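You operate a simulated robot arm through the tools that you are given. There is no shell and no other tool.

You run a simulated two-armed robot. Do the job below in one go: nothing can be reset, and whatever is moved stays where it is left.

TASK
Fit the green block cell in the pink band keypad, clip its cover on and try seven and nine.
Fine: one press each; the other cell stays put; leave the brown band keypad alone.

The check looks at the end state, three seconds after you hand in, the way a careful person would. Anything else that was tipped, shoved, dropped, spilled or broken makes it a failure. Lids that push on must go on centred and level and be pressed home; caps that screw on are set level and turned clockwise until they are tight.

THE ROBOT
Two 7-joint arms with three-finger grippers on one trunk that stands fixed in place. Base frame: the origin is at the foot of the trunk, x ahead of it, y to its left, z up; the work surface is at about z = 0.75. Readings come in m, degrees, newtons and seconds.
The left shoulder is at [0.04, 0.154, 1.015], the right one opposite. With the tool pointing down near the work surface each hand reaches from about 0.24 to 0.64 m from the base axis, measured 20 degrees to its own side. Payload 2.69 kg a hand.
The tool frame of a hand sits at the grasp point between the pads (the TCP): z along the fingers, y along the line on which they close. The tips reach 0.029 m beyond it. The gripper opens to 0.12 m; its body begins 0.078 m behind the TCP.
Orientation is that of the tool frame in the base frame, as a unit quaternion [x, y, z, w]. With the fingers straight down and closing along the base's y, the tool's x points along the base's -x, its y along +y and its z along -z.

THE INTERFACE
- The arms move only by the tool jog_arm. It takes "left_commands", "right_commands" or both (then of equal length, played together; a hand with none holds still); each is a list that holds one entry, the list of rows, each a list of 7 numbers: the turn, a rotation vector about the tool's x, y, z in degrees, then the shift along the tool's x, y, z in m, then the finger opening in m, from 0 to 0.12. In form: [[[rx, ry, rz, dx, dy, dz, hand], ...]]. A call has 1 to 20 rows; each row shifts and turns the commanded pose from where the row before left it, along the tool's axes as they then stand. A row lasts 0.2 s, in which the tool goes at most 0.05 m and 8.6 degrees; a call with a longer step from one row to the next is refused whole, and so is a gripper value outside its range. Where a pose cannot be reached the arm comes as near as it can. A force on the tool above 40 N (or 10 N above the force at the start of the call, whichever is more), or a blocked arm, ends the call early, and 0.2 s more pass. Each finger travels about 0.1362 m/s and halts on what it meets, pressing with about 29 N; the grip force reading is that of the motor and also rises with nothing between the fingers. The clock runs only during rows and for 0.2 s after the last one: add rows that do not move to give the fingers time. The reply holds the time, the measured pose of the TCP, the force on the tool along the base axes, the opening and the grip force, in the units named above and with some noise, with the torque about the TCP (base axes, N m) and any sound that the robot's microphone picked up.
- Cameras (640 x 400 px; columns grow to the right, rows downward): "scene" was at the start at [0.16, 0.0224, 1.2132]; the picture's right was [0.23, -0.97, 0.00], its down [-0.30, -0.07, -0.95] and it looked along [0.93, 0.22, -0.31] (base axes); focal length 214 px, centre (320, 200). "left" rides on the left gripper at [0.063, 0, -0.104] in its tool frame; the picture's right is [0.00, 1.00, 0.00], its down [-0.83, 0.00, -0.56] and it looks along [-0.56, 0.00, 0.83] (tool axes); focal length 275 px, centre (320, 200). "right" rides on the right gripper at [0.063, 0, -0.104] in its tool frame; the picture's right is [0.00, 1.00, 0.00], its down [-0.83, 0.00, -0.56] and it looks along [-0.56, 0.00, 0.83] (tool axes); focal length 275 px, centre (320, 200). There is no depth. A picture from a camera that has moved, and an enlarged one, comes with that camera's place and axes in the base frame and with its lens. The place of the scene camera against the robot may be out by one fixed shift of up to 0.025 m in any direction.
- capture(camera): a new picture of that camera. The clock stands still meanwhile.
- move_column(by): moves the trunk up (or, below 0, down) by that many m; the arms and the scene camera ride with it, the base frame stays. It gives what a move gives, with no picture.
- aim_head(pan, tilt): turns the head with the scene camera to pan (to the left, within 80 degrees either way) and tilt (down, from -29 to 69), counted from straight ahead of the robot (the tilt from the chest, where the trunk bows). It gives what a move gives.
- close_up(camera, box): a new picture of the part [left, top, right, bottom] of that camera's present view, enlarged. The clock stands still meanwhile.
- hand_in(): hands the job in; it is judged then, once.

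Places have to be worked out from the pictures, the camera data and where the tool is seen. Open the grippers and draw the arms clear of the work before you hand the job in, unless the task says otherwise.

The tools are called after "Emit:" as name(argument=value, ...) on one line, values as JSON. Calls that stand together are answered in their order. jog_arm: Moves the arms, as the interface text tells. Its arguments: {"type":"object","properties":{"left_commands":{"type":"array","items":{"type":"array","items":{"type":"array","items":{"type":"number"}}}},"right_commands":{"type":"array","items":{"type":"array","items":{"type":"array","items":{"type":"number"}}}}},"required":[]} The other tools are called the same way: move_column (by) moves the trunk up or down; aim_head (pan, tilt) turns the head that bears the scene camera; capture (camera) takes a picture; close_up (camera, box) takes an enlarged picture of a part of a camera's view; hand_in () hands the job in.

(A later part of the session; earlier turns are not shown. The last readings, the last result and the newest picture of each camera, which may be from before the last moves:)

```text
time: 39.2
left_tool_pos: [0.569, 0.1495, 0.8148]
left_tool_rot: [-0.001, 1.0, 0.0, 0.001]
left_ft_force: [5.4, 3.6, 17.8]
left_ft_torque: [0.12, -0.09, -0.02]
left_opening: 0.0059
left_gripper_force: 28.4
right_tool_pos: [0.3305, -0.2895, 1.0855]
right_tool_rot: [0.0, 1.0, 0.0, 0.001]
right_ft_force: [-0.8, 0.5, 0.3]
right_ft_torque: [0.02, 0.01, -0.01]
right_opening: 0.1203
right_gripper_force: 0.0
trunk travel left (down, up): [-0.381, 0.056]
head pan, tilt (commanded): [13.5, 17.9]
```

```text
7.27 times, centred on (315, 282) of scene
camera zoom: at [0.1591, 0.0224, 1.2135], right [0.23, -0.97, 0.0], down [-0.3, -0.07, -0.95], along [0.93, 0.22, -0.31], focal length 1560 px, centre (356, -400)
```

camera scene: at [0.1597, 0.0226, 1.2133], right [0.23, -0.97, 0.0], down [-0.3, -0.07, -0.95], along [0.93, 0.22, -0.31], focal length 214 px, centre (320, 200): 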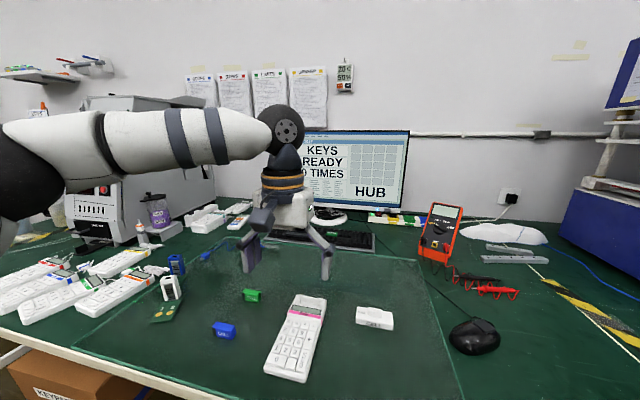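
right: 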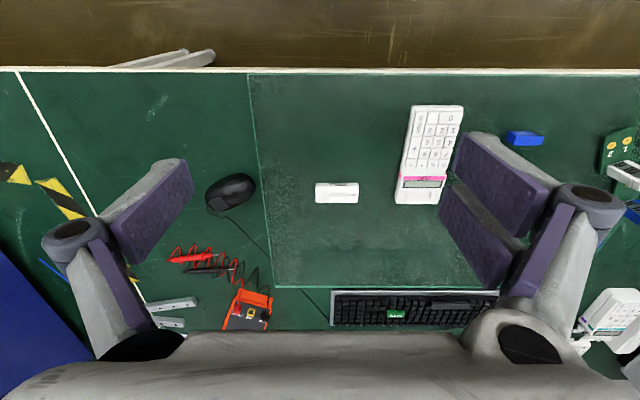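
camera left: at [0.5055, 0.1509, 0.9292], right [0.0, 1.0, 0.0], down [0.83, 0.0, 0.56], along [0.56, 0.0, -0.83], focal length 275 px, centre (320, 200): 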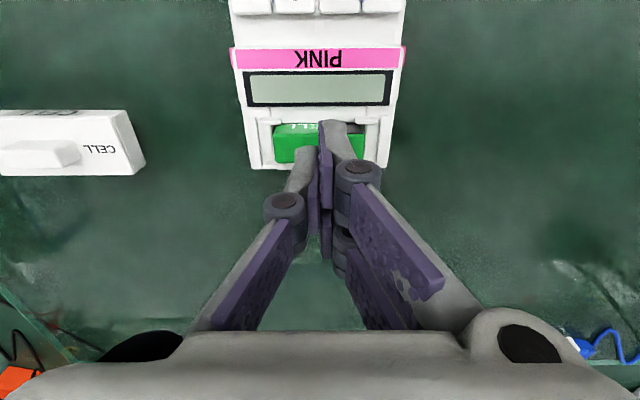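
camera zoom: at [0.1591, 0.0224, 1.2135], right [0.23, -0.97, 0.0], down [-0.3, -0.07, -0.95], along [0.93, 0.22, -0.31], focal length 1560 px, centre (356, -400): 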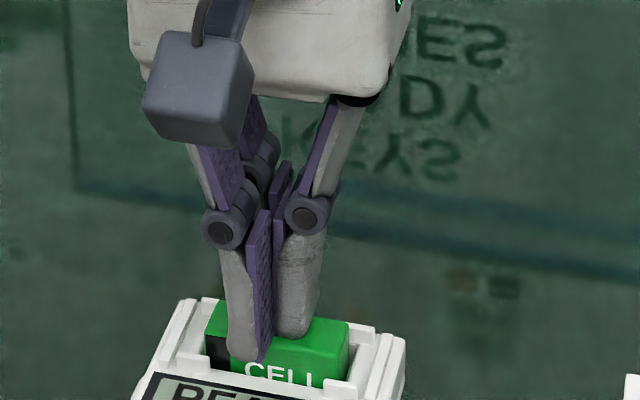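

17.8 N with no further travel: the cell is home. I rise clear and check the display and cell.

Emit:
jog_arm(left_commands=[[[0, 0, 0, 0, 0, -0.005, 0.0], [0, 0, 0, 0, 0, -0.015, 0.0], [0, 0, 0, 0, 0, -0.02, 0.0], [0, 0, 0, 0, 0, -0.02, 0.0], [0, 0, 0, 0, 0, 0, 0.06]]])

Emit:
close_up(camera="left", box=[240, 40, 400, 150])

Emit:
close_up(camera="scene", box=[280, 265, 350, 320])

Emit:
close_up(camera="scene", box=[260, 120, 420, 220])

```text
time: 40.4
left_tool_pos: [0.5693, 0.1497, 0.874]
left_tool_rot: [0.0, 1.0, 0.0, 0.001]
left_ft_force: [-0.4, 0.0, 0.7]
left_ft_torque: [-0.01, -0.02, -0.01]
left_opening: 0.0602
left_gripper_force: 0.0
right_tool_pos: [0.3323, -0.2904, 1.085]
right_tool_rot: [0.0, 1.0, -0.001, 0.0]
right_ft_force: [0.6, 0.1, 0.2]
right_ft_torque: [0.01, 0.01, 0.0]
right_opening: 0.1201
right_gripper_force: 0.1
trunk travel left (down, up): [-0.381, 0.056]
head pan, tilt (commanded): [13.5, 17.9]
```

```text
3.64 times, centred on (320, 95) of left
camera zoom: at [0.5069, 0.1502, 0.978], right [0.01, 1.0, 0.0], down [0.83, 0.0, 0.56], along [0.56, 0.0, -0.83], focal length 1001 px, centre (320, 582)
```

zoom: 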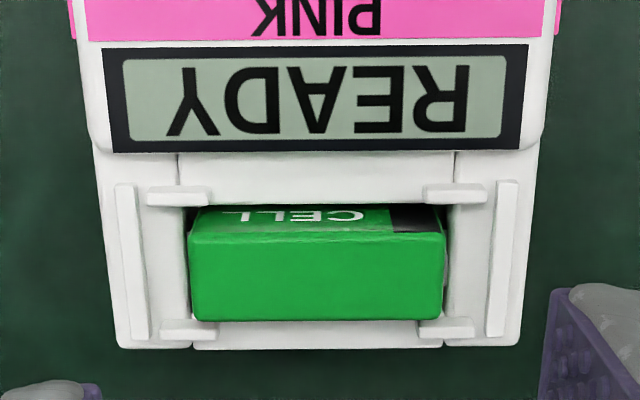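

```text
7.27 times, centred on (315, 292) of scene
camera zoom: at [0.1601, 0.0225, 1.2131], right [0.23, -0.97, 0.0], down [-0.3, -0.07, -0.95], along [0.93, 0.22, -0.31], focal length 1560 px, centre (356, -473)
```

zoom: 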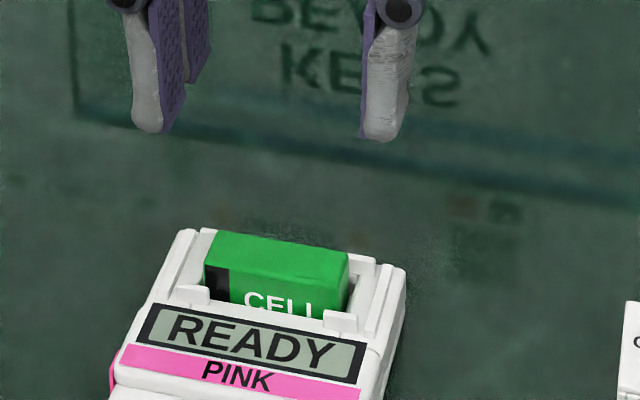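

```text
4.00 times, centred on (340, 170) of scene
camera zoom: at [0.1601, 0.0225, 1.2131], right [0.23, -0.97, 0.0], down [-0.3, -0.07, -0.95], along [0.93, 0.22, -0.31], focal length 858 px, centre (240, 320)
```

zoom: 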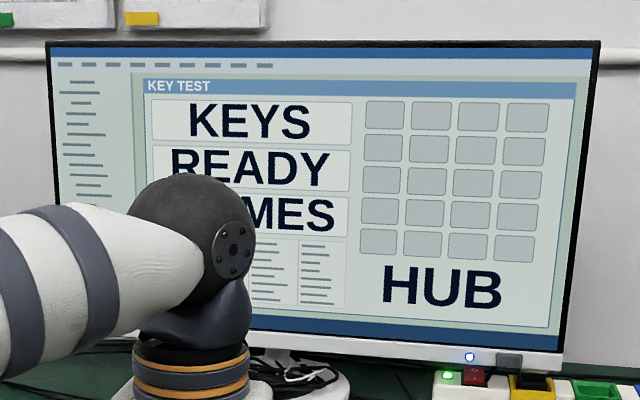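

The cell is seated and the display stays on. Now I move the left hand over the cover and look straight down at it.

Emit:
jog_arm(left_commands=[[[0, 0, 0, -0.0015, -0.0415, 0, 0.07], [0, 0, 0, -0.0015, -0.0415, 0, 0.07], [0, 0, 0, -0.0015, -0.0415, 0, 0.07], [0, 0, 0, -0.0015, -0.0415, 0, 0.07], [0, 0, 0, 0, 0, 0, 0.07], [0, 0, 0, 0, 0, 0, 0.07]]])

Emit:
capture(camera="left")

Emit:
close_up(camera="left", box=[230, 70, 410, 180])

```text
time: 41.8
left_tool_pos: [0.5556, 0.0094, 0.8719]
left_tool_rot: [-0.001, 1.0, 0.0, 0.0]
left_ft_force: [-0.2, -0.4, 0.1]
left_ft_torque: [-0.01, 0.0, -0.02]
left_opening: 0.0697
left_gripper_force: 0.1
left hand out of reach, approached as far as the arm can: row 3, 4
right_tool_pos: [0.3323, -0.289, 1.0847]
right_tool_rot: [0.0, 1.0, 0.0, 0.0]
right_ft_force: [0.3, -0.7, 0.0]
right_ft_torque: [0.01, 0.0, 0.02]
right_opening: 0.1201
right_gripper_force: 0.0
trunk travel left (down, up): [-0.381, 0.056]
head pan, tilt (commanded): [13.5, 17.9]
```

```text
taken
camera left: at [0.4924, 0.009, 0.9754], right [0.0, 1.0, 0.0], down [0.83, 0.0, 0.56], along [0.56, 0.0, -0.83], focal length 275 px, centre (320, 200)
```

left: 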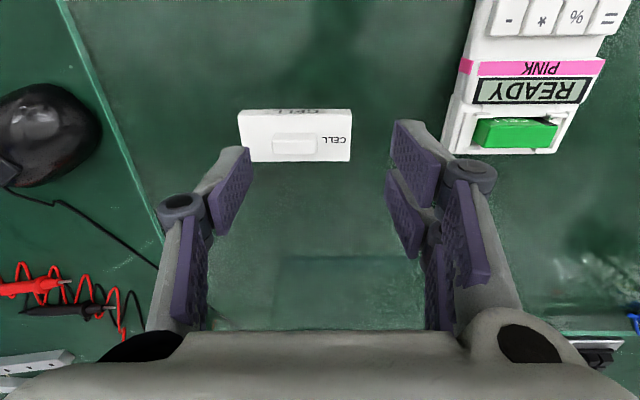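

```text
3.56 times, centred on (320, 125) of left
camera zoom: at [0.4924, 0.009, 0.9754], right [0.0, 1.0, 0.0], down [0.83, 0.0, 0.56], along [0.56, 0.0, -0.83], focal length 979 px, centre (320, 467)
```

zoom: 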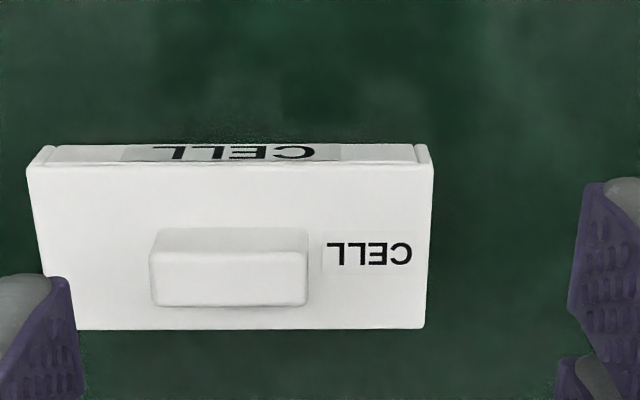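

The left arm stops short of the cover at this height. Closer to the table the reach should improve, so I lower to z ≈ 0.83 (still clear of the cover) and try for the handle at about (0.577, −0.0105).

Emit:
jog_arm(left_commands=[[[0, 0, 0, 0, 0, 0.02, 0.07], [0, 0, 0, 0, 0, 0.02, 0.07], [0, 0, 0, -0.01, -0.01, 0, 0.07], [0, 0, 0, -0.01, -0.01, 0, 0.07], [0, 0, 0, 0, 0, 0, 0.07]]])

```text
time: 43.0
left_tool_pos: [0.5562, 0.0013, 0.8317]
left_tool_rot: [0.001, 1.0, 0.001, 0.0]
left_ft_force: [1.0, 0.0, 0.6]
left_ft_torque: [-0.03, 0.03, -0.01]
left_opening: 0.0699
left_gripper_force: 0.0
left hand out of reach, approached as far as the arm can: row 3, 4
right_tool_pos: [0.3329, -0.2887, 1.0843]
right_tool_rot: [0.0, 1.0, 0.001, 0.0]
right_ft_force: [-0.3, 0.4, -0.1]
right_ft_torque: [-0.03, -0.03, 0.0]
right_opening: 0.12
right_gripper_force: 0.1
trunk travel left (down, up): [-0.381, 0.056]
head pan, tilt (commanded): [13.5, 17.9]
```

Still short by about 2 cm. I raise the trunk to change the shoulder height relative to the wrist and see whether that extends the reach.

Emit:
move_column(by=0.05)

Emit:
jog_arm(left_commands=[[[0, 0, 0, 0, 0, 0.025, 0.07], [0, 0, 0, 0, 0, 0.025, 0.07], [0, 0, 0, -0.01, -0.006, 0, 0.07], [0, 0, 0, -0.01, -0.006, 0, 0.07], [0, 0, 0, 0, 0, 0, 0.07]]])

```text
time: 43.9
left_tool_pos: [0.5505, 0.0002, 0.986]
left_tool_rot: [0.0, 0.995, 0.0, 0.095]
left_ft_force: [0.4, -1.2, -0.8]
left_ft_torque: [0.01, -0.01, 0.0]
left_opening: 0.0702
left_gripper_force: 0.0
right_tool_pos: [0.3337, -0.289, 1.1341]
right_tool_rot: [0.0, 1.0, 0.0, -0.001]
right_ft_force: [0.2, 0.4, -0.7]
right_ft_torque: [0.02, 0.06, -0.06]
right_opening: 0.12
right_gripper_force: 0.2
trunk travel left (down, up): [-0.431, 0.006]
head pan, tilt (commanded): [13.5, 17.9]
```

```text
time: 45.1
left_tool_pos: [0.5608, -0.0, 0.9386]
left_tool_rot: [0.0, 0.995, 0.0, 0.097]
left_ft_force: [-0.6, -0.2, -0.8]
left_ft_torque: [-0.02, -0.01, 0.0]
left_opening: 0.0701
left_gripper_force: 0.0
left hand out of reach, approached as far as the arm can: row 3, 4
right_tool_pos: [0.3304, -0.2894, 1.1352]
right_tool_rot: [0.0, 1.0, 0.0, 0.0]
right_ft_force: [-0.2, -0.2, 0.5]
right_ft_torque: [-0.01, -0.04, 0.04]
right_opening: 0.1199
right_gripper_force: 0.1
trunk travel left (down, up): [-0.431, 0.006]
head pan, tilt (commanded): [13.5, 17.9]
```

The arm re-solved with the tool pitched about 11° forward and the hand is higher; a slight forward pitch actually extends the reach. I lower it with this pitch to z ≈ 0.84 while moving toward the handle and see how far it gets.

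Emit:
jog_arm(left_commands=[[[0, 0, 0, 0.0048, 0, 0.0245, 0.07], [0, 0, 0, 0.0048, 0, 0.0245, 0.07], [0, 0, 0, 0.0048, 0, 0.0245, 0.07], [0, 0, 0, 0.0048, 0, 0.0245, 0.07], [0, 0, 0, -0.006, -0.005, 0.001, 0.07], [0, 0, 0, -0.006, -0.005, 0.001, 0.07], [0, 0, 0, 0, 0, 0, 0.07]]])

Emit:
capture(camera="left")

Emit:
capture(camera="scene")

```text
time: 46.7
left_tool_pos: [0.5644, -0.0035, 0.8392]
left_tool_rot: [0.0, 0.995, 0.0, 0.096]
left_ft_force: [0.1, -0.4, 0.1]
left_ft_torque: [0.0, 0.02, 0.01]
left_opening: 0.07
left_gripper_force: 0.0
left hand out of reach, approached as far as the arm can: row 6
right_tool_pos: [0.3316, -0.2883, 1.1358]
right_tool_rot: [0.0, 1.0, 0.0, 0.0]
right_ft_force: [-0.5, 0.9, 0.1]
right_ft_torque: [0.01, 0.0, -0.02]
right_opening: 0.1201
right_gripper_force: 0.1
trunk travel left (down, up): [-0.431, 0.006]
head pan, tilt (commanded): [13.5, 17.9]
```

```text
taken
camera left: at [0.4834, -0.0045, 0.9302], right [0.0, 1.0, 0.0], down [0.71, 0.0, 0.7], along [0.7, 0.0, -0.71], focal length 275 px, centre (320, 200)
```

left: 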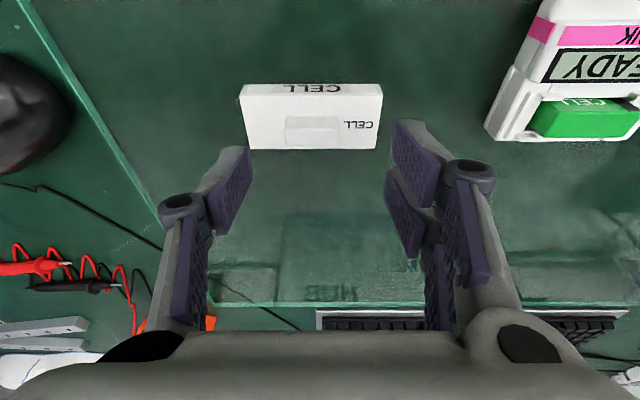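

```text
taken
camera scene: at [0.1107, 0.0223, 1.2706], right [0.23, -0.97, 0.0], down [-0.3, -0.07, -0.95], along [0.93, 0.22, -0.31], focal length 214 px, centre (320, 200)
```

scene: 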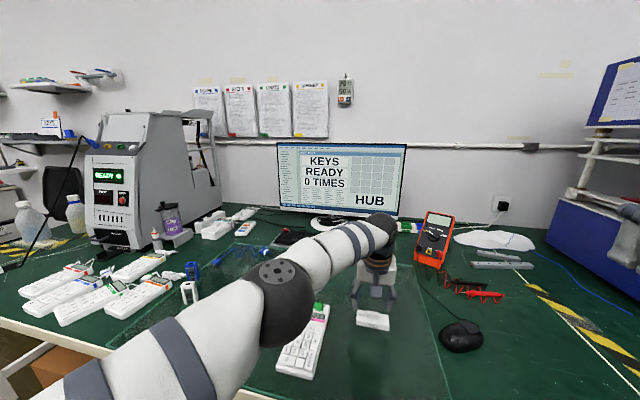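

With this pitch the hand gets to about 1.2 cm short of the handle; a few more degrees of forward pitch should cover the rest. First I measure the handle from here.

Emit:
close_up(camera="left", box=[225, 70, 395, 165])

Emit:
close_up(camera="scene", box=[330, 240, 420, 340])

```text
3.76 times, centred on (310, 118) of left
camera zoom: at [0.4834, -0.0045, 0.9302], right [0.0, 1.0, 0.0], down [0.71, 0.0, 0.7], along [0.7, 0.0, -0.71], focal length 1036 px, centre (358, 511)
```

zoom: 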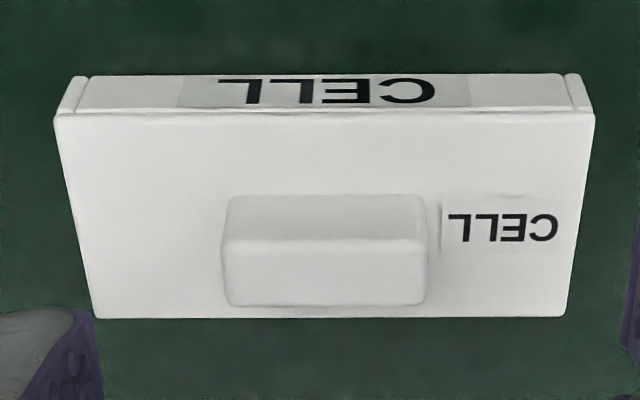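

```text
4.00 times, centred on (375, 290) of scene
camera zoom: at [0.1107, 0.0223, 1.2706], right [0.23, -0.97, 0.0], down [-0.3, -0.07, -0.95], along [0.93, 0.22, -0.31], focal length 858 px, centre (100, -160)
```

zoom: 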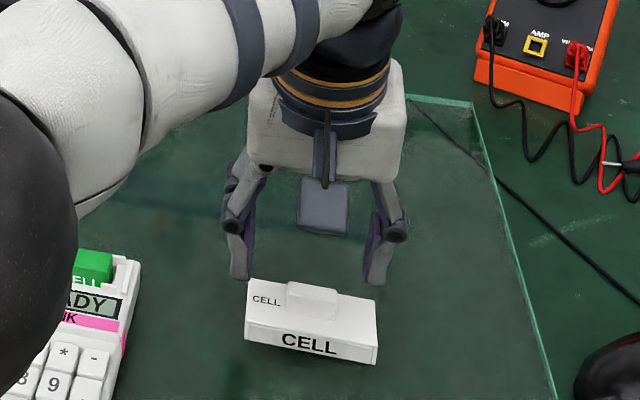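

The handle is 33 × 12.5 × 15 mm, centred near (0.577, −0.010), its top at z 0.781. I pitch 5° further forward and move the TCP over the handle at the present height.

Emit:
jog_arm(left_commands=[[[0, -2.5, 0, 0, 0, 0, 0.07], [0, -2.5, 0, 0, 0, 0, 0.07], [0, 0, 0, -0.0058, -0.0033, 0.0017, 0.07], [0, 0, 0, -0.0058, -0.0033, 0.0017, 0.07], [0, 0, 0, 0, 0, 0, 0.07], [0, 0, 0, 0, 0, 0, 0.07]]])

Emit:
capture(camera="left")

Emit:
close_up(camera="scene", box=[330, 240, 420, 340])

```text
time: 48.1
left_tool_pos: [0.5761, -0.0104, 0.8403]
left_tool_rot: [0.0, 0.99, 0.0, 0.138]
left_ft_force: [-1.0, 0.3, 0.0]
left_ft_torque: [-0.01, 0.01, 0.02]
left_opening: 0.07
left_gripper_force: 0.1
right_tool_pos: [0.3322, -0.2884, 1.1345]
right_tool_rot: [0.0, 1.0, 0.0, 0.001]
right_ft_force: [-0.5, 0.6, 0.3]
right_ft_torque: [0.04, 0.01, 0.01]
right_opening: 0.1197
right_gripper_force: 0.0
trunk travel left (down, up): [-0.431, 0.006]
head pan, tilt (commanded): [13.5, 17.9]
```

```text
taken
camera left: at [0.4873, -0.0105, 0.9231], right [0.0, 1.0, 0.0], down [0.65, 0.0, 0.76], along [0.76, 0.0, -0.65], focal length 275 px, centre (320, 200)
```

left: 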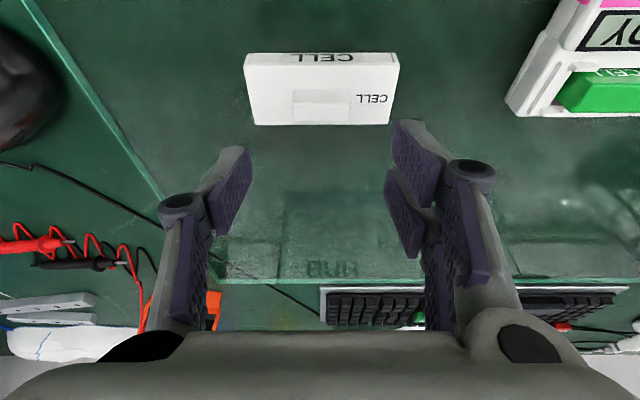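

```text
4.00 times, centred on (375, 290) of scene
camera zoom: at [0.1108, 0.0224, 1.2705], right [0.23, -0.97, 0.0], down [-0.3, -0.07, -0.95], along [0.93, 0.22, -0.31], focal length 858 px, centre (100, -160)
```

zoom: 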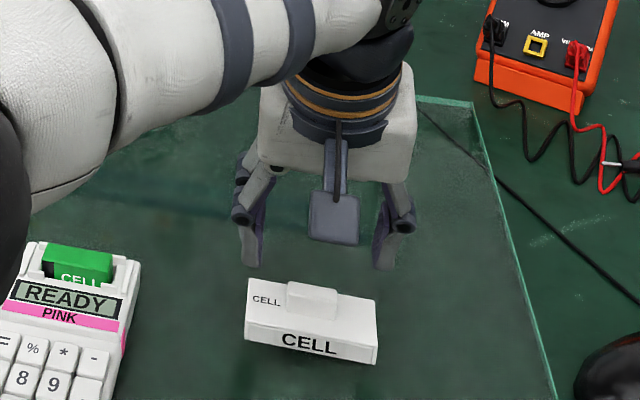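

The hand is over the handle with 16° pitch. Because the pads lead the TCP by about 7 mm in x, I set TCP x ≈ 0.570, narrow the fingers to 0.05 and descend most of the way.

Emit:
jog_arm(left_commands=[[[0, 0, 0, 0.0058, 0.0003, -0.0016, 0.05], [0, 0, 0, 0.0041, 0, 0.0144, 0.05], [0, 0, 0, 0.0041, 0, 0.0144, 0.05], [0, 0, 0, 0, 0, 0, 0.05], [0, 0, 0, 0, 0, 0, 0.05]]])

Emit:
close_up(camera="left", box=[210, 60, 430, 230])

Emit:
close_up(camera="scene", box=[330, 240, 420, 340])

```text
time: 49.3
left_tool_pos: [0.5697, -0.0106, 0.8102]
left_tool_rot: [0.001, 0.99, 0.0, 0.14]
left_ft_force: [-1.0, 0.6, -0.3]
left_ft_torque: [0.06, 0.01, -0.02]
left_opening: 0.0498
left_gripper_force: 0.1
right_tool_pos: [0.3327, -0.2886, 1.1352]
right_tool_rot: [0.0, 1.0, 0.0, 0.001]
right_ft_force: [0.1, 0.2, -0.6]
right_ft_torque: [0.0, 0.02, 0.01]
right_opening: 0.1198
right_gripper_force: 0.0
trunk travel left (down, up): [-0.431, 0.006]
head pan, tilt (commanded): [13.5, 17.9]
```

```text
2.35 times, centred on (320, 145) of left
camera zoom: at [0.4814, -0.0103, 0.8937], right [0.0, 1.0, 0.0], down [0.65, 0.0, 0.76], along [0.76, 0.0, -0.65], focal length 648 px, centre (320, 329)
```

zoom: 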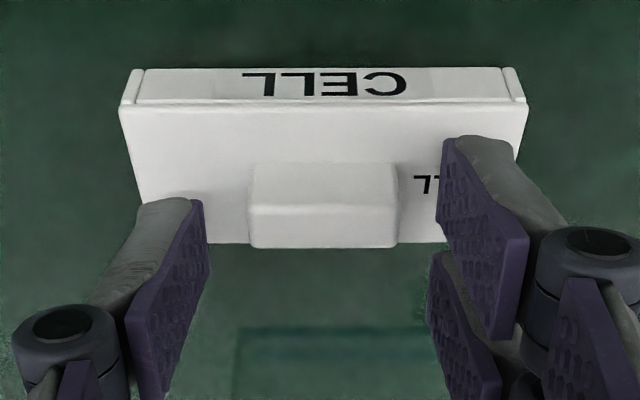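

```text
4.00 times, centred on (375, 290) of scene
camera zoom: at [0.1108, 0.0224, 1.2705], right [0.23, -0.97, 0.0], down [-0.3, -0.07, -0.95], along [0.93, 0.22, -0.31], focal length 858 px, centre (100, -160)
```

zoom: 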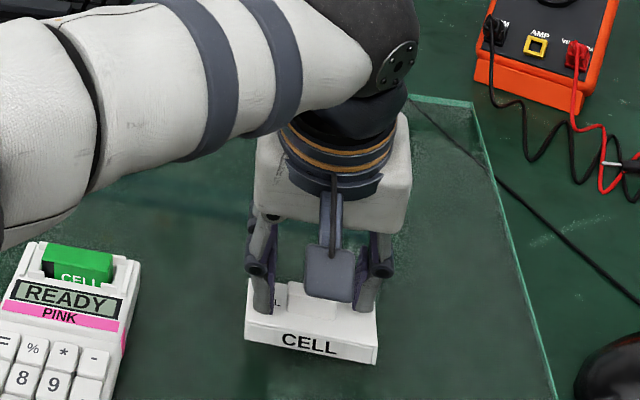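

The fingers straddle the handle evenly. I lower the last 9 mm and close on the handle.

Emit:
jog_arm(left_commands=[[[0, 0, 0, 0.0011, 0, 0.0038, 0.05], [0, 0, 0, 0.0008, 0, 0.0029, 0.05], [0, 0, 0, 0.0006, 0, 0.0019, 0.05], [0, 0, 0, 0, 0, 0, 0.05]]])

Emit:
close_up(camera="left", box=[210, 60, 430, 230])

Emit:
close_up(camera="scene", box=[350, 270, 410, 335])

```text
time: 50.3
left_tool_pos: [0.5703, -0.0084, 0.8041]
left_tool_rot: [0.0, 0.99, -0.001, 0.144]
left_ft_force: [5.4, 2.0, 16.6]
left_ft_torque: [0.37, -0.04, -0.03]
left_opening: 0.0478
left_gripper_force: 0.0
right_tool_pos: [0.3293, -0.2874, 1.1369]
right_tool_rot: [0.0, 1.0, 0.0, 0.001]
right_ft_force: [0.4, -0.3, 0.6]
right_ft_torque: [-0.06, -0.06, 0.01]
right_opening: 0.1202
right_gripper_force: 0.0
trunk travel left (down, up): [-0.431, 0.006]
head pan, tilt (commanded): [13.5, 17.9]
```

```text
2.35 times, centred on (320, 145) of left
camera zoom: at [0.4815, -0.0088, 0.8871], right [0.0, 1.0, 0.0], down [0.64, 0.0, 0.77], along [0.77, 0.0, -0.64], focal length 648 px, centre (320, 329)
```

zoom: 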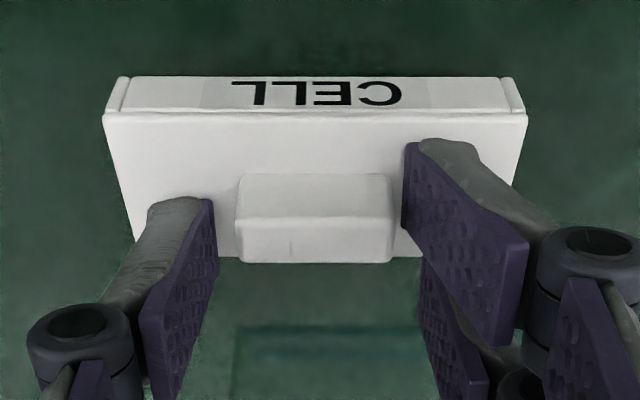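

```text
6.15 times, centred on (380, 302) of scene
camera zoom: at [0.1085, 0.0235, 1.2711], right [0.23, -0.97, 0.0], down [-0.3, -0.07, -0.95], along [0.93, 0.22, -0.31], focal length 1320 px, centre (-49, -431)
```

zoom: 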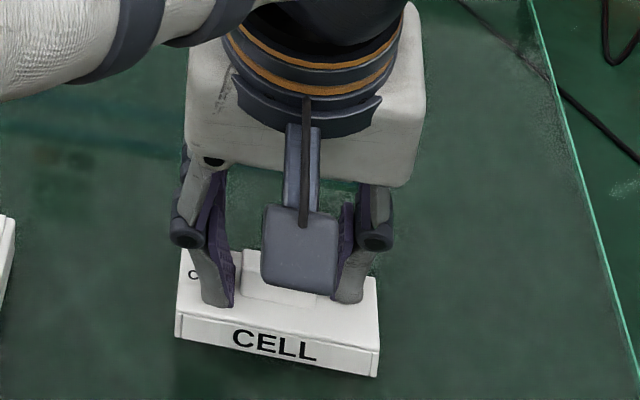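

The near finger tip has met the cover's top (16.6 N), so I ease up about 3.5 mm and then close on the handle.

Emit:
jog_arm(left_commands=[[[0, 0, 0, -0.001, 0, -0.0034, 0.05], [0, 0, 0, 0, 0, 0, 0.05]]])

Emit:
close_up(camera="left", box=[210, 60, 430, 230])

```text
time: 50.9
left_tool_pos: [0.5695, -0.0112, 0.805]
left_tool_rot: [0.0, 0.99, -0.001, 0.138]
left_ft_force: [-2.8, 2.9, 13.3]
left_ft_torque: [0.15, 0.2, 0.03]
left_opening: 0.0519
left_gripper_force: 7.0
right_tool_pos: [0.3311, -0.2892, 1.1333]
right_tool_rot: [0.0, 1.0, 0.0, 0.001]
right_ft_force: [0.5, 0.6, -0.5]
right_ft_torque: [0.0, 0.03, -0.03]
right_opening: 0.1201
right_gripper_force: 0.1
trunk travel left (down, up): [-0.431, 0.006]
head pan, tilt (commanded): [13.5, 17.9]
```

```text
2.35 times, centred on (320, 145) of left
camera zoom: at [0.4806, -0.011, 0.8868], right [0.0, 1.0, 0.0], down [0.65, 0.0, 0.76], along [0.76, 0.0, -0.65], focal length 648 px, centre (320, 329)
```

zoom: 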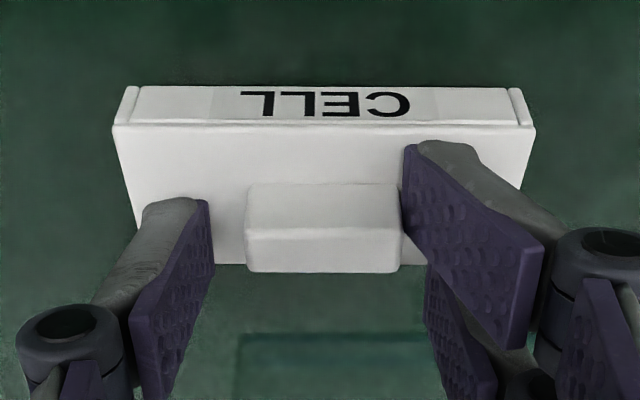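

Still 13 N of contact, so I rise another 3 mm before closing.

Emit:
jog_arm(left_commands=[[[0, 0, 0, -0.0008, 0, -0.0029, 0.05], [0, 0, 0, 0, 0, 0, 0.05]]])

Emit:
close_up(camera="left", box=[210, 60, 430, 230])

```text
time: 51.5
left_tool_pos: [0.5692, -0.0113, 0.8057]
left_tool_rot: [0.0, 0.99, -0.001, 0.139]
left_ft_force: [-0.4, 0.1, 1.0]
left_ft_torque: [0.02, 0.03, -0.02]
left_opening: 0.0511
left_gripper_force: 0.0
right_tool_pos: [0.3325, -0.2882, 1.1352]
right_tool_rot: [-0.001, 1.0, 0.0, 0.0]
right_ft_force: [0.0, -0.2, -0.3]
right_ft_torque: [0.0, -0.01, 0.03]
right_opening: 0.1199
right_gripper_force: 0.0
trunk travel left (down, up): [-0.431, 0.006]
head pan, tilt (commanded): [13.5, 17.9]
```

```text
2.35 times, centred on (320, 145) of left
camera zoom: at [0.4809, -0.0104, 0.8894], right [0.0, 1.0, 0.0], down [0.65, 0.0, 0.76], along [0.76, 0.0, -0.65], focal length 648 px, centre (320, 329)
```

zoom: 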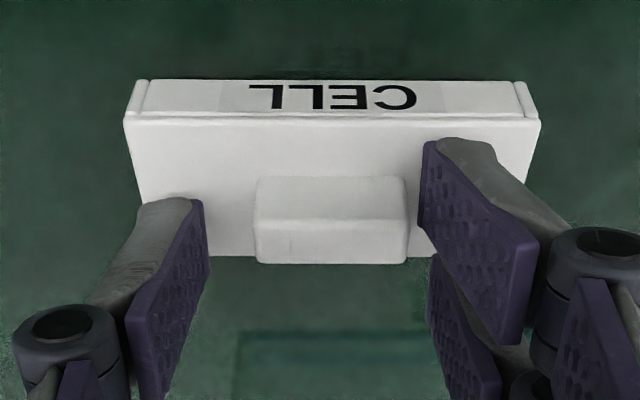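

Contact is gone. The handle sits 2.4 mm to +y of the hand's centre, so I shift there and close.

Emit:
jog_arm(left_commands=[[[0, 0, 0, 0, 0.0024, 0, 0.05], [0, 0, 0, 0, 0, 0, 0.042], [0, 0, 0, 0, 0, 0, 0.036], [0, 0, 0, 0, 0, 0, 0.029], [0, 0, 0, 0, 0, 0, 0.029], [0, 0, 0, 0, 0, 0, 0.029]]])

Emit:
close_up(camera="left", box=[210, 60, 430, 230])

Emit:
close_up(camera="scene", box=[350, 270, 410, 335])

```text
time: 52.9
left_tool_pos: [0.5698, -0.0083, 0.8086]
left_tool_rot: [0.0, 0.99, 0.0, 0.14]
left_ft_force: [2.2, 1.9, 6.9]
left_ft_torque: [0.13, -0.02, 0.0]
left_opening: 0.0306
left_gripper_force: 28.9
right_tool_pos: [0.331, -0.2879, 1.1351]
right_tool_rot: [0.0, 1.0, 0.0, -0.001]
right_ft_force: [-0.7, -0.3, 0.0]
right_ft_torque: [-0.01, -0.01, 0.0]
right_opening: 0.1201
right_gripper_force: 0.1
trunk travel left (down, up): [-0.431, 0.006]
head pan, tilt (commanded): [13.5, 17.9]
```

```text
2.35 times, centred on (320, 145) of left
camera zoom: at [0.4814, -0.0076, 0.8909], right [0.0, 1.0, 0.0], down [0.64, 0.0, 0.76], along [0.76, 0.0, -0.64], focal length 648 px, centre (320, 329)
```

zoom: 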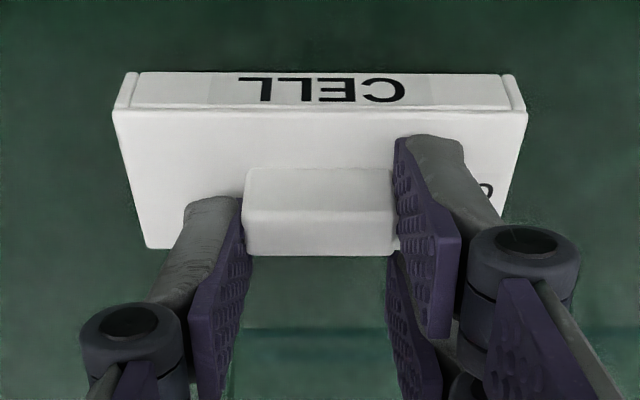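

```text
6.15 times, centred on (380, 302) of scene
camera zoom: at [0.1104, 0.0227, 1.2706], right [0.23, -0.97, 0.0], down [-0.3, -0.07, -0.95], along [0.93, 0.22, -0.31], focal length 1320 px, centre (-49, -431)
```

zoom: 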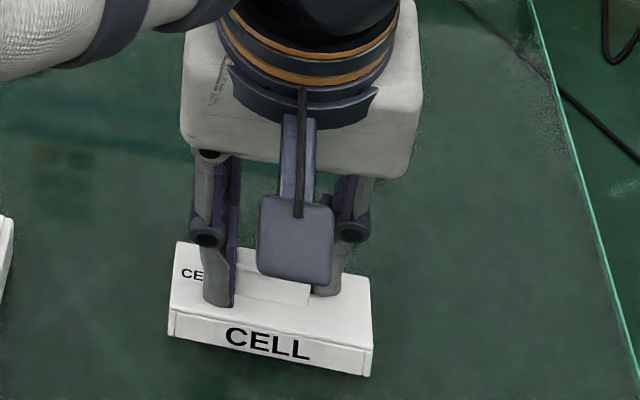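

The handle is held (0.0306 m, 28.9 N). I lift 3 cm and check that the cover hangs level.

Emit:
jog_arm(left_commands=[[[0, 0, 0, -0.0014, 0, -0.0048, 0.029], [0, 0, 0, -0.0028, 0, -0.0096, 0.029], [0, 0, 0, -0.0042, 0, -0.0144, 0.029], [0, 0, 0, 0, 0, 0, 0.029]]])

Emit:
close_up(camera="left", box=[210, 60, 430, 230])

Emit:
close_up(camera="scene", box=[350, 250, 420, 330])

```text
time: 53.9
left_tool_pos: [0.5697, -0.0102, 0.8373]
left_tool_rot: [0.0, 0.99, 0.001, 0.139]
left_ft_force: [-0.5, 0.4, 0.0]
left_ft_torque: [-0.01, 0.01, 0.02]
left_opening: 0.0306
left_gripper_force: 28.9
right_tool_pos: [0.3308, -0.2892, 1.1344]
right_tool_rot: [0.0, 1.0, 0.0, 0.0]
right_ft_force: [0.3, -0.1, 0.3]
right_ft_torque: [0.03, 0.01, -0.03]
right_opening: 0.1201
right_gripper_force: 0.1
trunk travel left (down, up): [-0.431, 0.006]
head pan, tilt (commanded): [13.5, 17.9]
```

```text
2.35 times, centred on (320, 145) of left
camera zoom: at [0.4819, -0.0083, 0.9209], right [0.0, 1.0, 0.0], down [0.65, 0.0, 0.76], along [0.76, 0.0, -0.65], focal length 648 px, centre (320, 329)
```

zoom: 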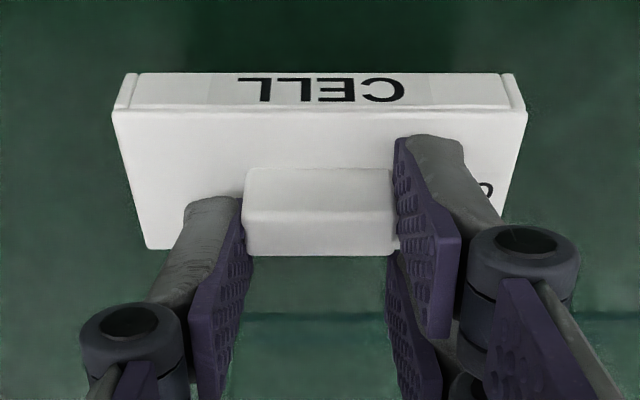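

```text
5.00 times, centred on (385, 290) of scene
camera zoom: at [0.111, 0.0224, 1.2705], right [0.23, -0.97, 0.0], down [-0.3, -0.07, -0.95], along [0.93, 0.22, -0.31], focal length 1072 px, centre (-5, -250)
```

zoom: 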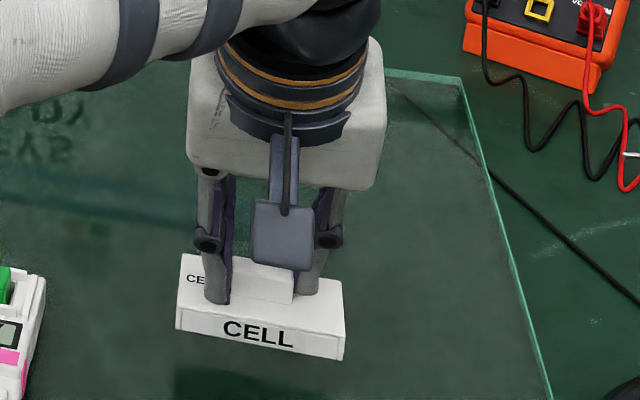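

The cover hangs level in the grip. I raise it 5 cm and carry it over the keypad bay, keeping the same tool orientation.

Emit:
jog_arm(left_commands=[[[0, 0, 0, -0.0069, 0, -0.024, 0.029], [0, 0, 0, -0.0069, 0, -0.024, 0.029], [0, 0, 0, 0.0022, 0.04, -0.0006, 0.029], [0, 0, 0, 0.0022, 0.04, -0.0006, 0.029], [0, 0, 0, 0.0022, 0.04, -0.0006, 0.029], [0, 0, 0, 0.0022, 0.04, -0.0006, 0.029], [0, 0, 0, 0, 0, 0, 0.029], [0, 0, 0, 0, 0, 0, 0.029]]])

Emit:
capture(camera="left")

Emit:
capture(camera="scene")

```text
time: 55.7
left_tool_pos: [0.56, 0.1531, 0.8877]
left_tool_rot: [0.0, 0.99, 0.001, 0.14]
left_ft_force: [-0.5, 0.1, -0.2]
left_ft_torque: [-0.01, 0.03, 0.0]
left_opening: 0.0304
left_gripper_force: 29.0
right_tool_pos: [0.3321, -0.2879, 1.1344]
right_tool_rot: [0.0, 1.0, 0.0, 0.0]
right_ft_force: [0.4, 0.3, -0.1]
right_ft_torque: [0.0, -0.01, 0.0]
right_opening: 0.1202
right_gripper_force: 0.1
trunk travel left (down, up): [-0.431, 0.006]
head pan, tilt (commanded): [13.5, 17.9]
```

```text
taken
camera left: at [0.471, 0.1542, 0.9702], right [0.0, 1.0, 0.0], down [0.65, 0.0, 0.76], along [0.76, 0.0, -0.65], focal length 275 px, centre (320, 200)
```

left: 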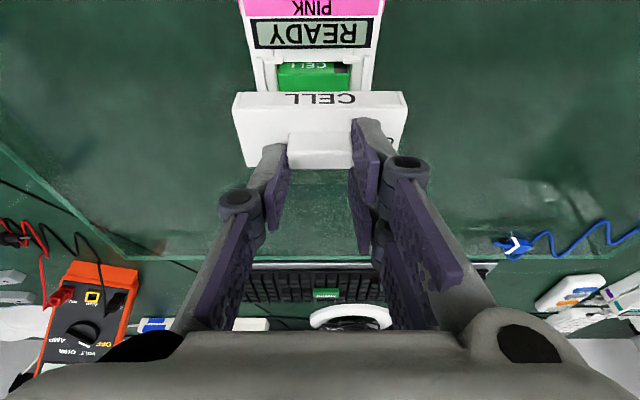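

```text
taken
camera scene: at [0.1107, 0.0225, 1.2705], right [0.23, -0.97, 0.0], down [-0.3, -0.07, -0.95], along [0.93, 0.22, -0.31], focal length 214 px, centre (320, 200)
```

scene: 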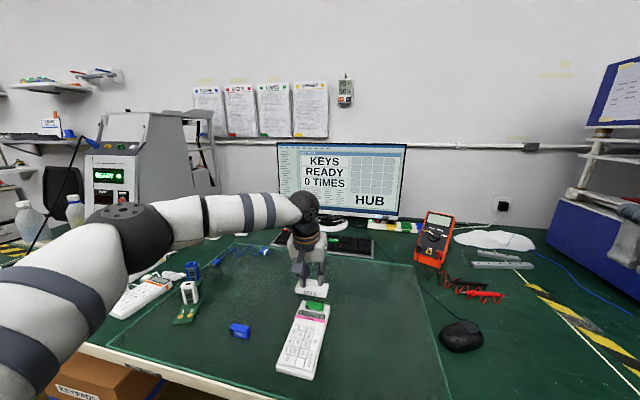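

The cover is above the bay. I enlarge both views to align it.

Emit:
close_up(camera="left", box=[210, 0, 430, 180])

Emit:
close_up(camera="scene", box=[275, 265, 345, 335])

```text
2.22 times, centred on (320, 90) of left
camera zoom: at [0.471, 0.1542, 0.9702], right [0.0, 1.0, 0.0], down [0.65, 0.0, 0.76], along [0.76, 0.0, -0.65], focal length 612 px, centre (320, 444)
```

zoom: 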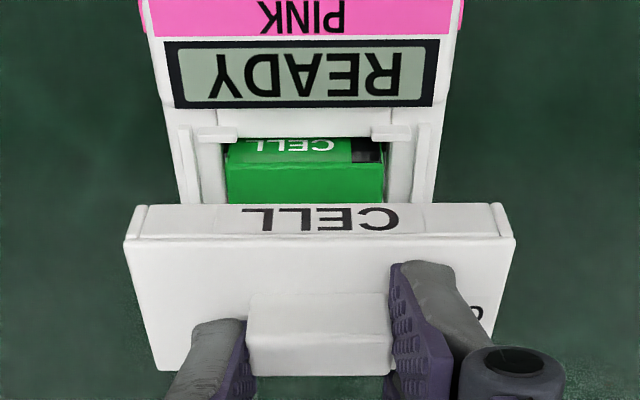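

```text
5.71 times, centred on (310, 300) of scene
camera zoom: at [0.1107, 0.0225, 1.2705], right [0.23, -0.97, 0.0], down [-0.3, -0.07, -0.95], along [0.93, 0.22, -0.31], focal length 1226 px, centre (377, -371)
```

zoom: 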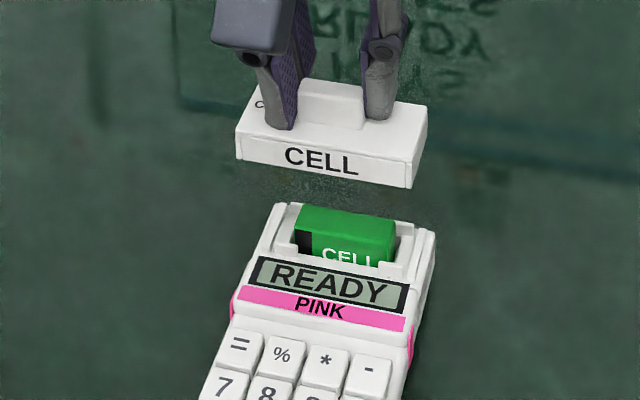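

In this view the bay centre is 4.4 mm to −y of the cover's centre, and the cover should come back about 3 mm in x. I apply both while lowering 3.5 cm.

Emit:
jog_arm(left_commands=[[[0, 0, 0, 0.0032, -0.0044, -0.0009, 0.029], [0, 0, 0, 0.0032, 0, 0.0112, 0.029], [0, 0, 0, 0.0032, 0, 0.0112, 0.029], [0, 0, 0, 0.0032, 0, 0.0112, 0.029], [0, 0, 0, 0, 0, 0, 0.029], [0, 0, 0, 0, 0, 0, 0.029]]])

Emit:
close_up(camera="left", box=[220, 30, 420, 180])

Emit:
close_up(camera="scene", box=[280, 275, 345, 325])

```text
time: 57.1
left_tool_pos: [0.5567, 0.1487, 0.8521]
left_tool_rot: [0.001, 0.99, 0.0, 0.139]
left_ft_force: [0.1, -0.9, -1.5]
left_ft_torque: [-0.01, -0.04, 0.05]
left_opening: 0.0304
left_gripper_force: 29.4
right_tool_pos: [0.3312, -0.2881, 1.1349]
right_tool_rot: [0.0, 1.0, 0.0, 0.0]
right_ft_force: [-0.5, -0.2, -0.1]
right_ft_torque: [-0.01, 0.01, -0.01]
right_opening: 0.1199
right_gripper_force: 0.0
trunk travel left (down, up): [-0.431, 0.006]
head pan, tilt (commanded): [13.5, 17.9]
```

```text
2.67 times, centred on (320, 105) of left
camera zoom: at [0.4685, 0.1482, 0.9355], right [0.0, 1.0, 0.0], down [0.65, 0.0, 0.76], along [0.76, 0.0, -0.65], focal length 734 px, centre (320, 453)
```

zoom: 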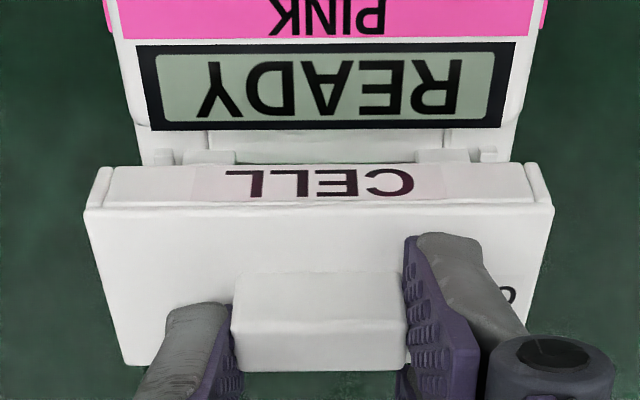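

```text
8.00 times, centred on (312, 300) of scene
camera zoom: at [0.1109, 0.0224, 1.2705], right [0.23, -0.97, 0.0], down [-0.3, -0.07, -0.95], along [0.93, 0.22, -0.31], focal length 1716 px, centre (380, -600)
```

zoom: 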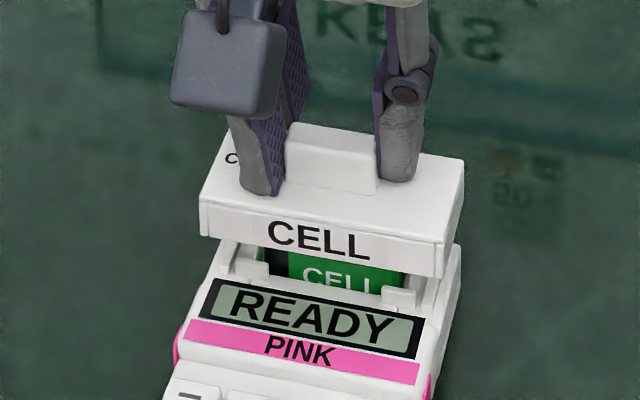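

Keypad centre is 1.4 mm to +y of the cover; in x the gap to the display housing is about 1.2 mm. I trim and lower 1 cm in small steps.

Emit:
jog_arm(left_commands=[[[0, 0, 0, 0.0004, 0.0014, 0, 0.029], [0, 0, 0, 0.0007, 0, 0.0024, 0.029], [0, 0, 0, 0.0007, 0, 0.0024, 0.029], [0, 0, 0, 0.0007, 0, 0.0024, 0.029], [0, 0, 0, 0.0007, 0, 0.0024, 0.029], [0, 0, 0, 0, 0, 0, 0.029]]])

Emit:
close_up(camera="left", box=[220, 30, 420, 180])

Emit:
close_up(camera="scene", box=[280, 275, 345, 325])

```text
time: 58.5
left_tool_pos: [0.557, 0.1488, 0.8422]
left_tool_rot: [0.001, 0.99, 0.0, 0.139]
left_ft_force: [0.1, 0.0, -0.4]
left_ft_torque: [0.0, -0.01, 0.0]
left_opening: 0.0307
left_gripper_force: 28.8
right_tool_pos: [0.3318, -0.2891, 1.1361]
right_tool_rot: [0.001, 1.0, 0.0, 0.0]
right_ft_force: [0.3, 0.0, -0.5]
right_ft_torque: [0.02, 0.0, 0.0]
right_opening: 0.1201
right_gripper_force: 0.1
trunk travel left (down, up): [-0.431, 0.006]
head pan, tilt (commanded): [13.5, 17.9]
```

```text
2.67 times, centred on (320, 105) of left
camera zoom: at [0.4691, 0.1495, 0.9253], right [0.0, 1.0, 0.0], down [0.65, 0.0, 0.76], along [0.76, 0.0, -0.65], focal length 734 px, centre (320, 453)
```

zoom: 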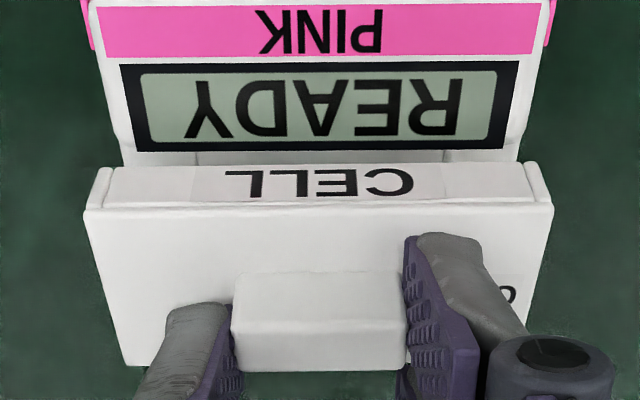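

```text
8.00 times, centred on (312, 300) of scene
camera zoom: at [0.1108, 0.0224, 1.2705], right [0.23, -0.97, 0.0], down [-0.3, -0.07, -0.95], along [0.93, 0.22, -0.31], focal length 1716 px, centre (380, -600)
```

zoom: 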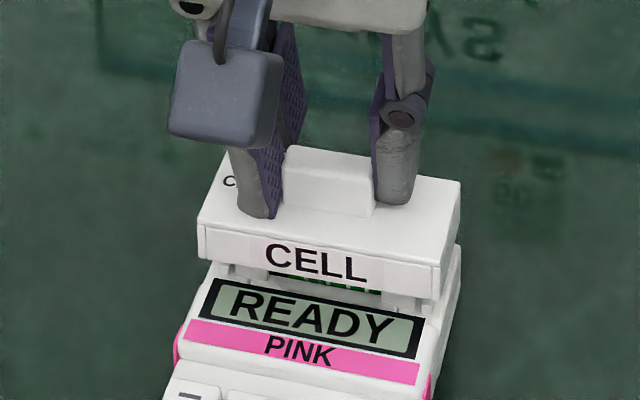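

Centred in y, level, and about 1.4 mm clear of the display housing. I trim −0.7 mm in x and lower 5 mm more.

Emit:
jog_arm(left_commands=[[[0, 0, 0, 0.0007, 0, 0, 0.029], [0, 0, 0, 0.0005, 0, 0.0017, 0.029], [0, 0, 0, 0.0005, 0, 0.0016, 0.029], [0, 0, 0, 0.0004, 0, 0.0015, 0.029], [0, 0, 0, 0, 0, 0, 0.029]]])

Emit:
close_up(camera="left", box=[220, 30, 420, 180])

Emit:
close_up(camera="scene", box=[285, 280, 345, 320])

```text
time: 59.7
left_tool_pos: [0.5572, 0.1496, 0.8348]
left_tool_rot: [0.0, 0.99, 0.0, 0.14]
left_ft_force: [-0.3, -0.3, 0.4]
left_ft_torque: [0.01, 0.02, 0.01]
left_opening: 0.0304
left_gripper_force: 29.5
right_tool_pos: [0.3313, -0.2884, 1.1349]
right_tool_rot: [0.0, 1.0, 0.0, 0.0]
right_ft_force: [-0.3, -0.1, -0.3]
right_ft_torque: [0.02, -0.02, -0.01]
right_opening: 0.12
right_gripper_force: 0.0
trunk travel left (down, up): [-0.431, 0.006]
head pan, tilt (commanded): [13.5, 17.9]
```

```text
2.67 times, centred on (320, 105) of left
camera zoom: at [0.4684, 0.1495, 0.9191], right [0.0, 1.0, 0.0], down [0.65, 0.0, 0.76], along [0.76, 0.0, -0.65], focal length 734 px, centre (320, 453)
```

zoom: 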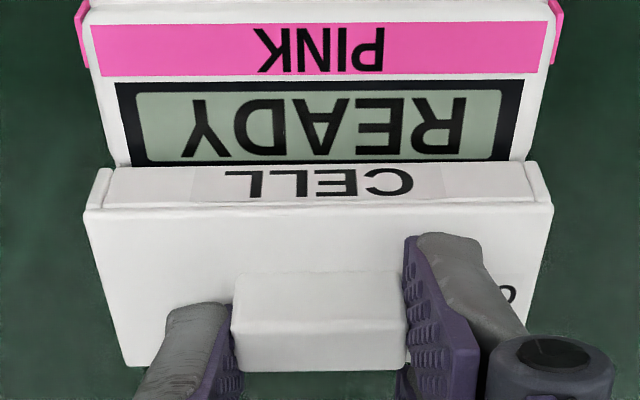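

```text
10.00 times, centred on (315, 300) of scene
camera zoom: at [0.1108, 0.0224, 1.2705], right [0.23, -0.97, 0.0], down [-0.3, -0.07, -0.95], along [0.93, 0.22, -0.31], focal length 2145 px, centre (370, -800)
```

zoom: 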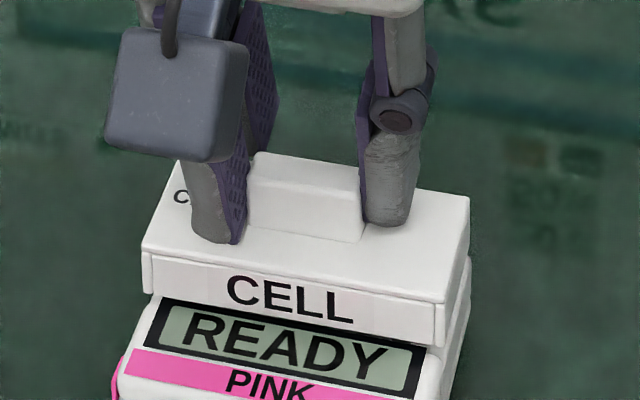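

Alignment looks right from both cameras. I keep lowering in 1 mm steps to first contact.

Emit:
jog_arm(left_commands=[[[0, 0, 0, 0.0003, 0, 0.00095, 0.029], [0, 0, 0, 0.0003, 0, 0.00095, 0.029], [0, 0, 0, 0.0003, 0, 0.00095, 0.029], [0, 0, 0, 0, 0, 0, 0.029]]])

Emit:
close_up(camera="left", box=[220, 30, 420, 180])

Emit:
close_up(camera="scene", box=[285, 280, 345, 320])

```text
time: 60.7
left_tool_pos: [0.5564, 0.1487, 0.8337]
left_tool_rot: [0.001, 0.99, 0.0, 0.139]
left_ft_force: [0.2, 0.6, 0.3]
left_ft_torque: [0.01, 0.01, -0.03]
left_opening: 0.0305
left_gripper_force: 29.1
right_tool_pos: [0.3307, -0.2893, 1.135]
right_tool_rot: [0.0, 1.0, 0.0, 0.0]
right_ft_force: [0.0, 0.3, 0.4]
right_ft_torque: [-0.01, -0.01, 0.03]
right_opening: 0.1199
right_gripper_force: 0.1
trunk travel left (down, up): [-0.431, 0.006]
head pan, tilt (commanded): [13.5, 17.9]
```

```text
2.67 times, centred on (320, 105) of left
camera zoom: at [0.4678, 0.1495, 0.9167], right [0.0, 1.0, 0.0], down [0.65, 0.0, 0.76], along [0.76, 0.0, -0.65], focal length 734 px, centre (320, 453)
```

zoom: 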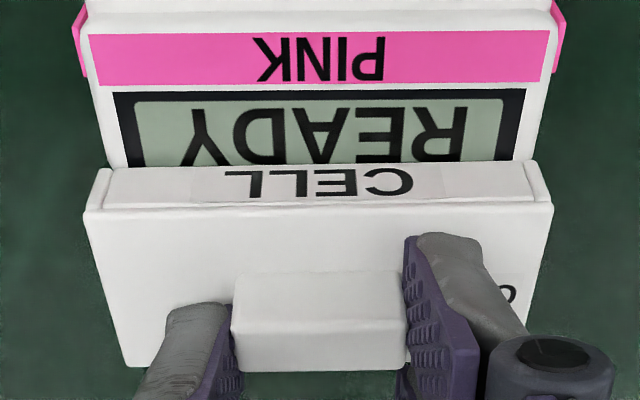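

```text
10.00 times, centred on (315, 300) of scene
camera zoom: at [0.1108, 0.0224, 1.2705], right [0.23, -0.97, 0.0], down [-0.3, -0.07, -0.95], along [0.93, 0.22, -0.31], focal length 2145 px, centre (370, -800)
```

zoom: 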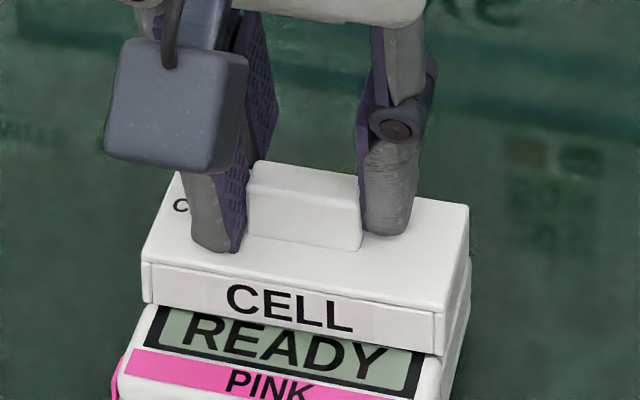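

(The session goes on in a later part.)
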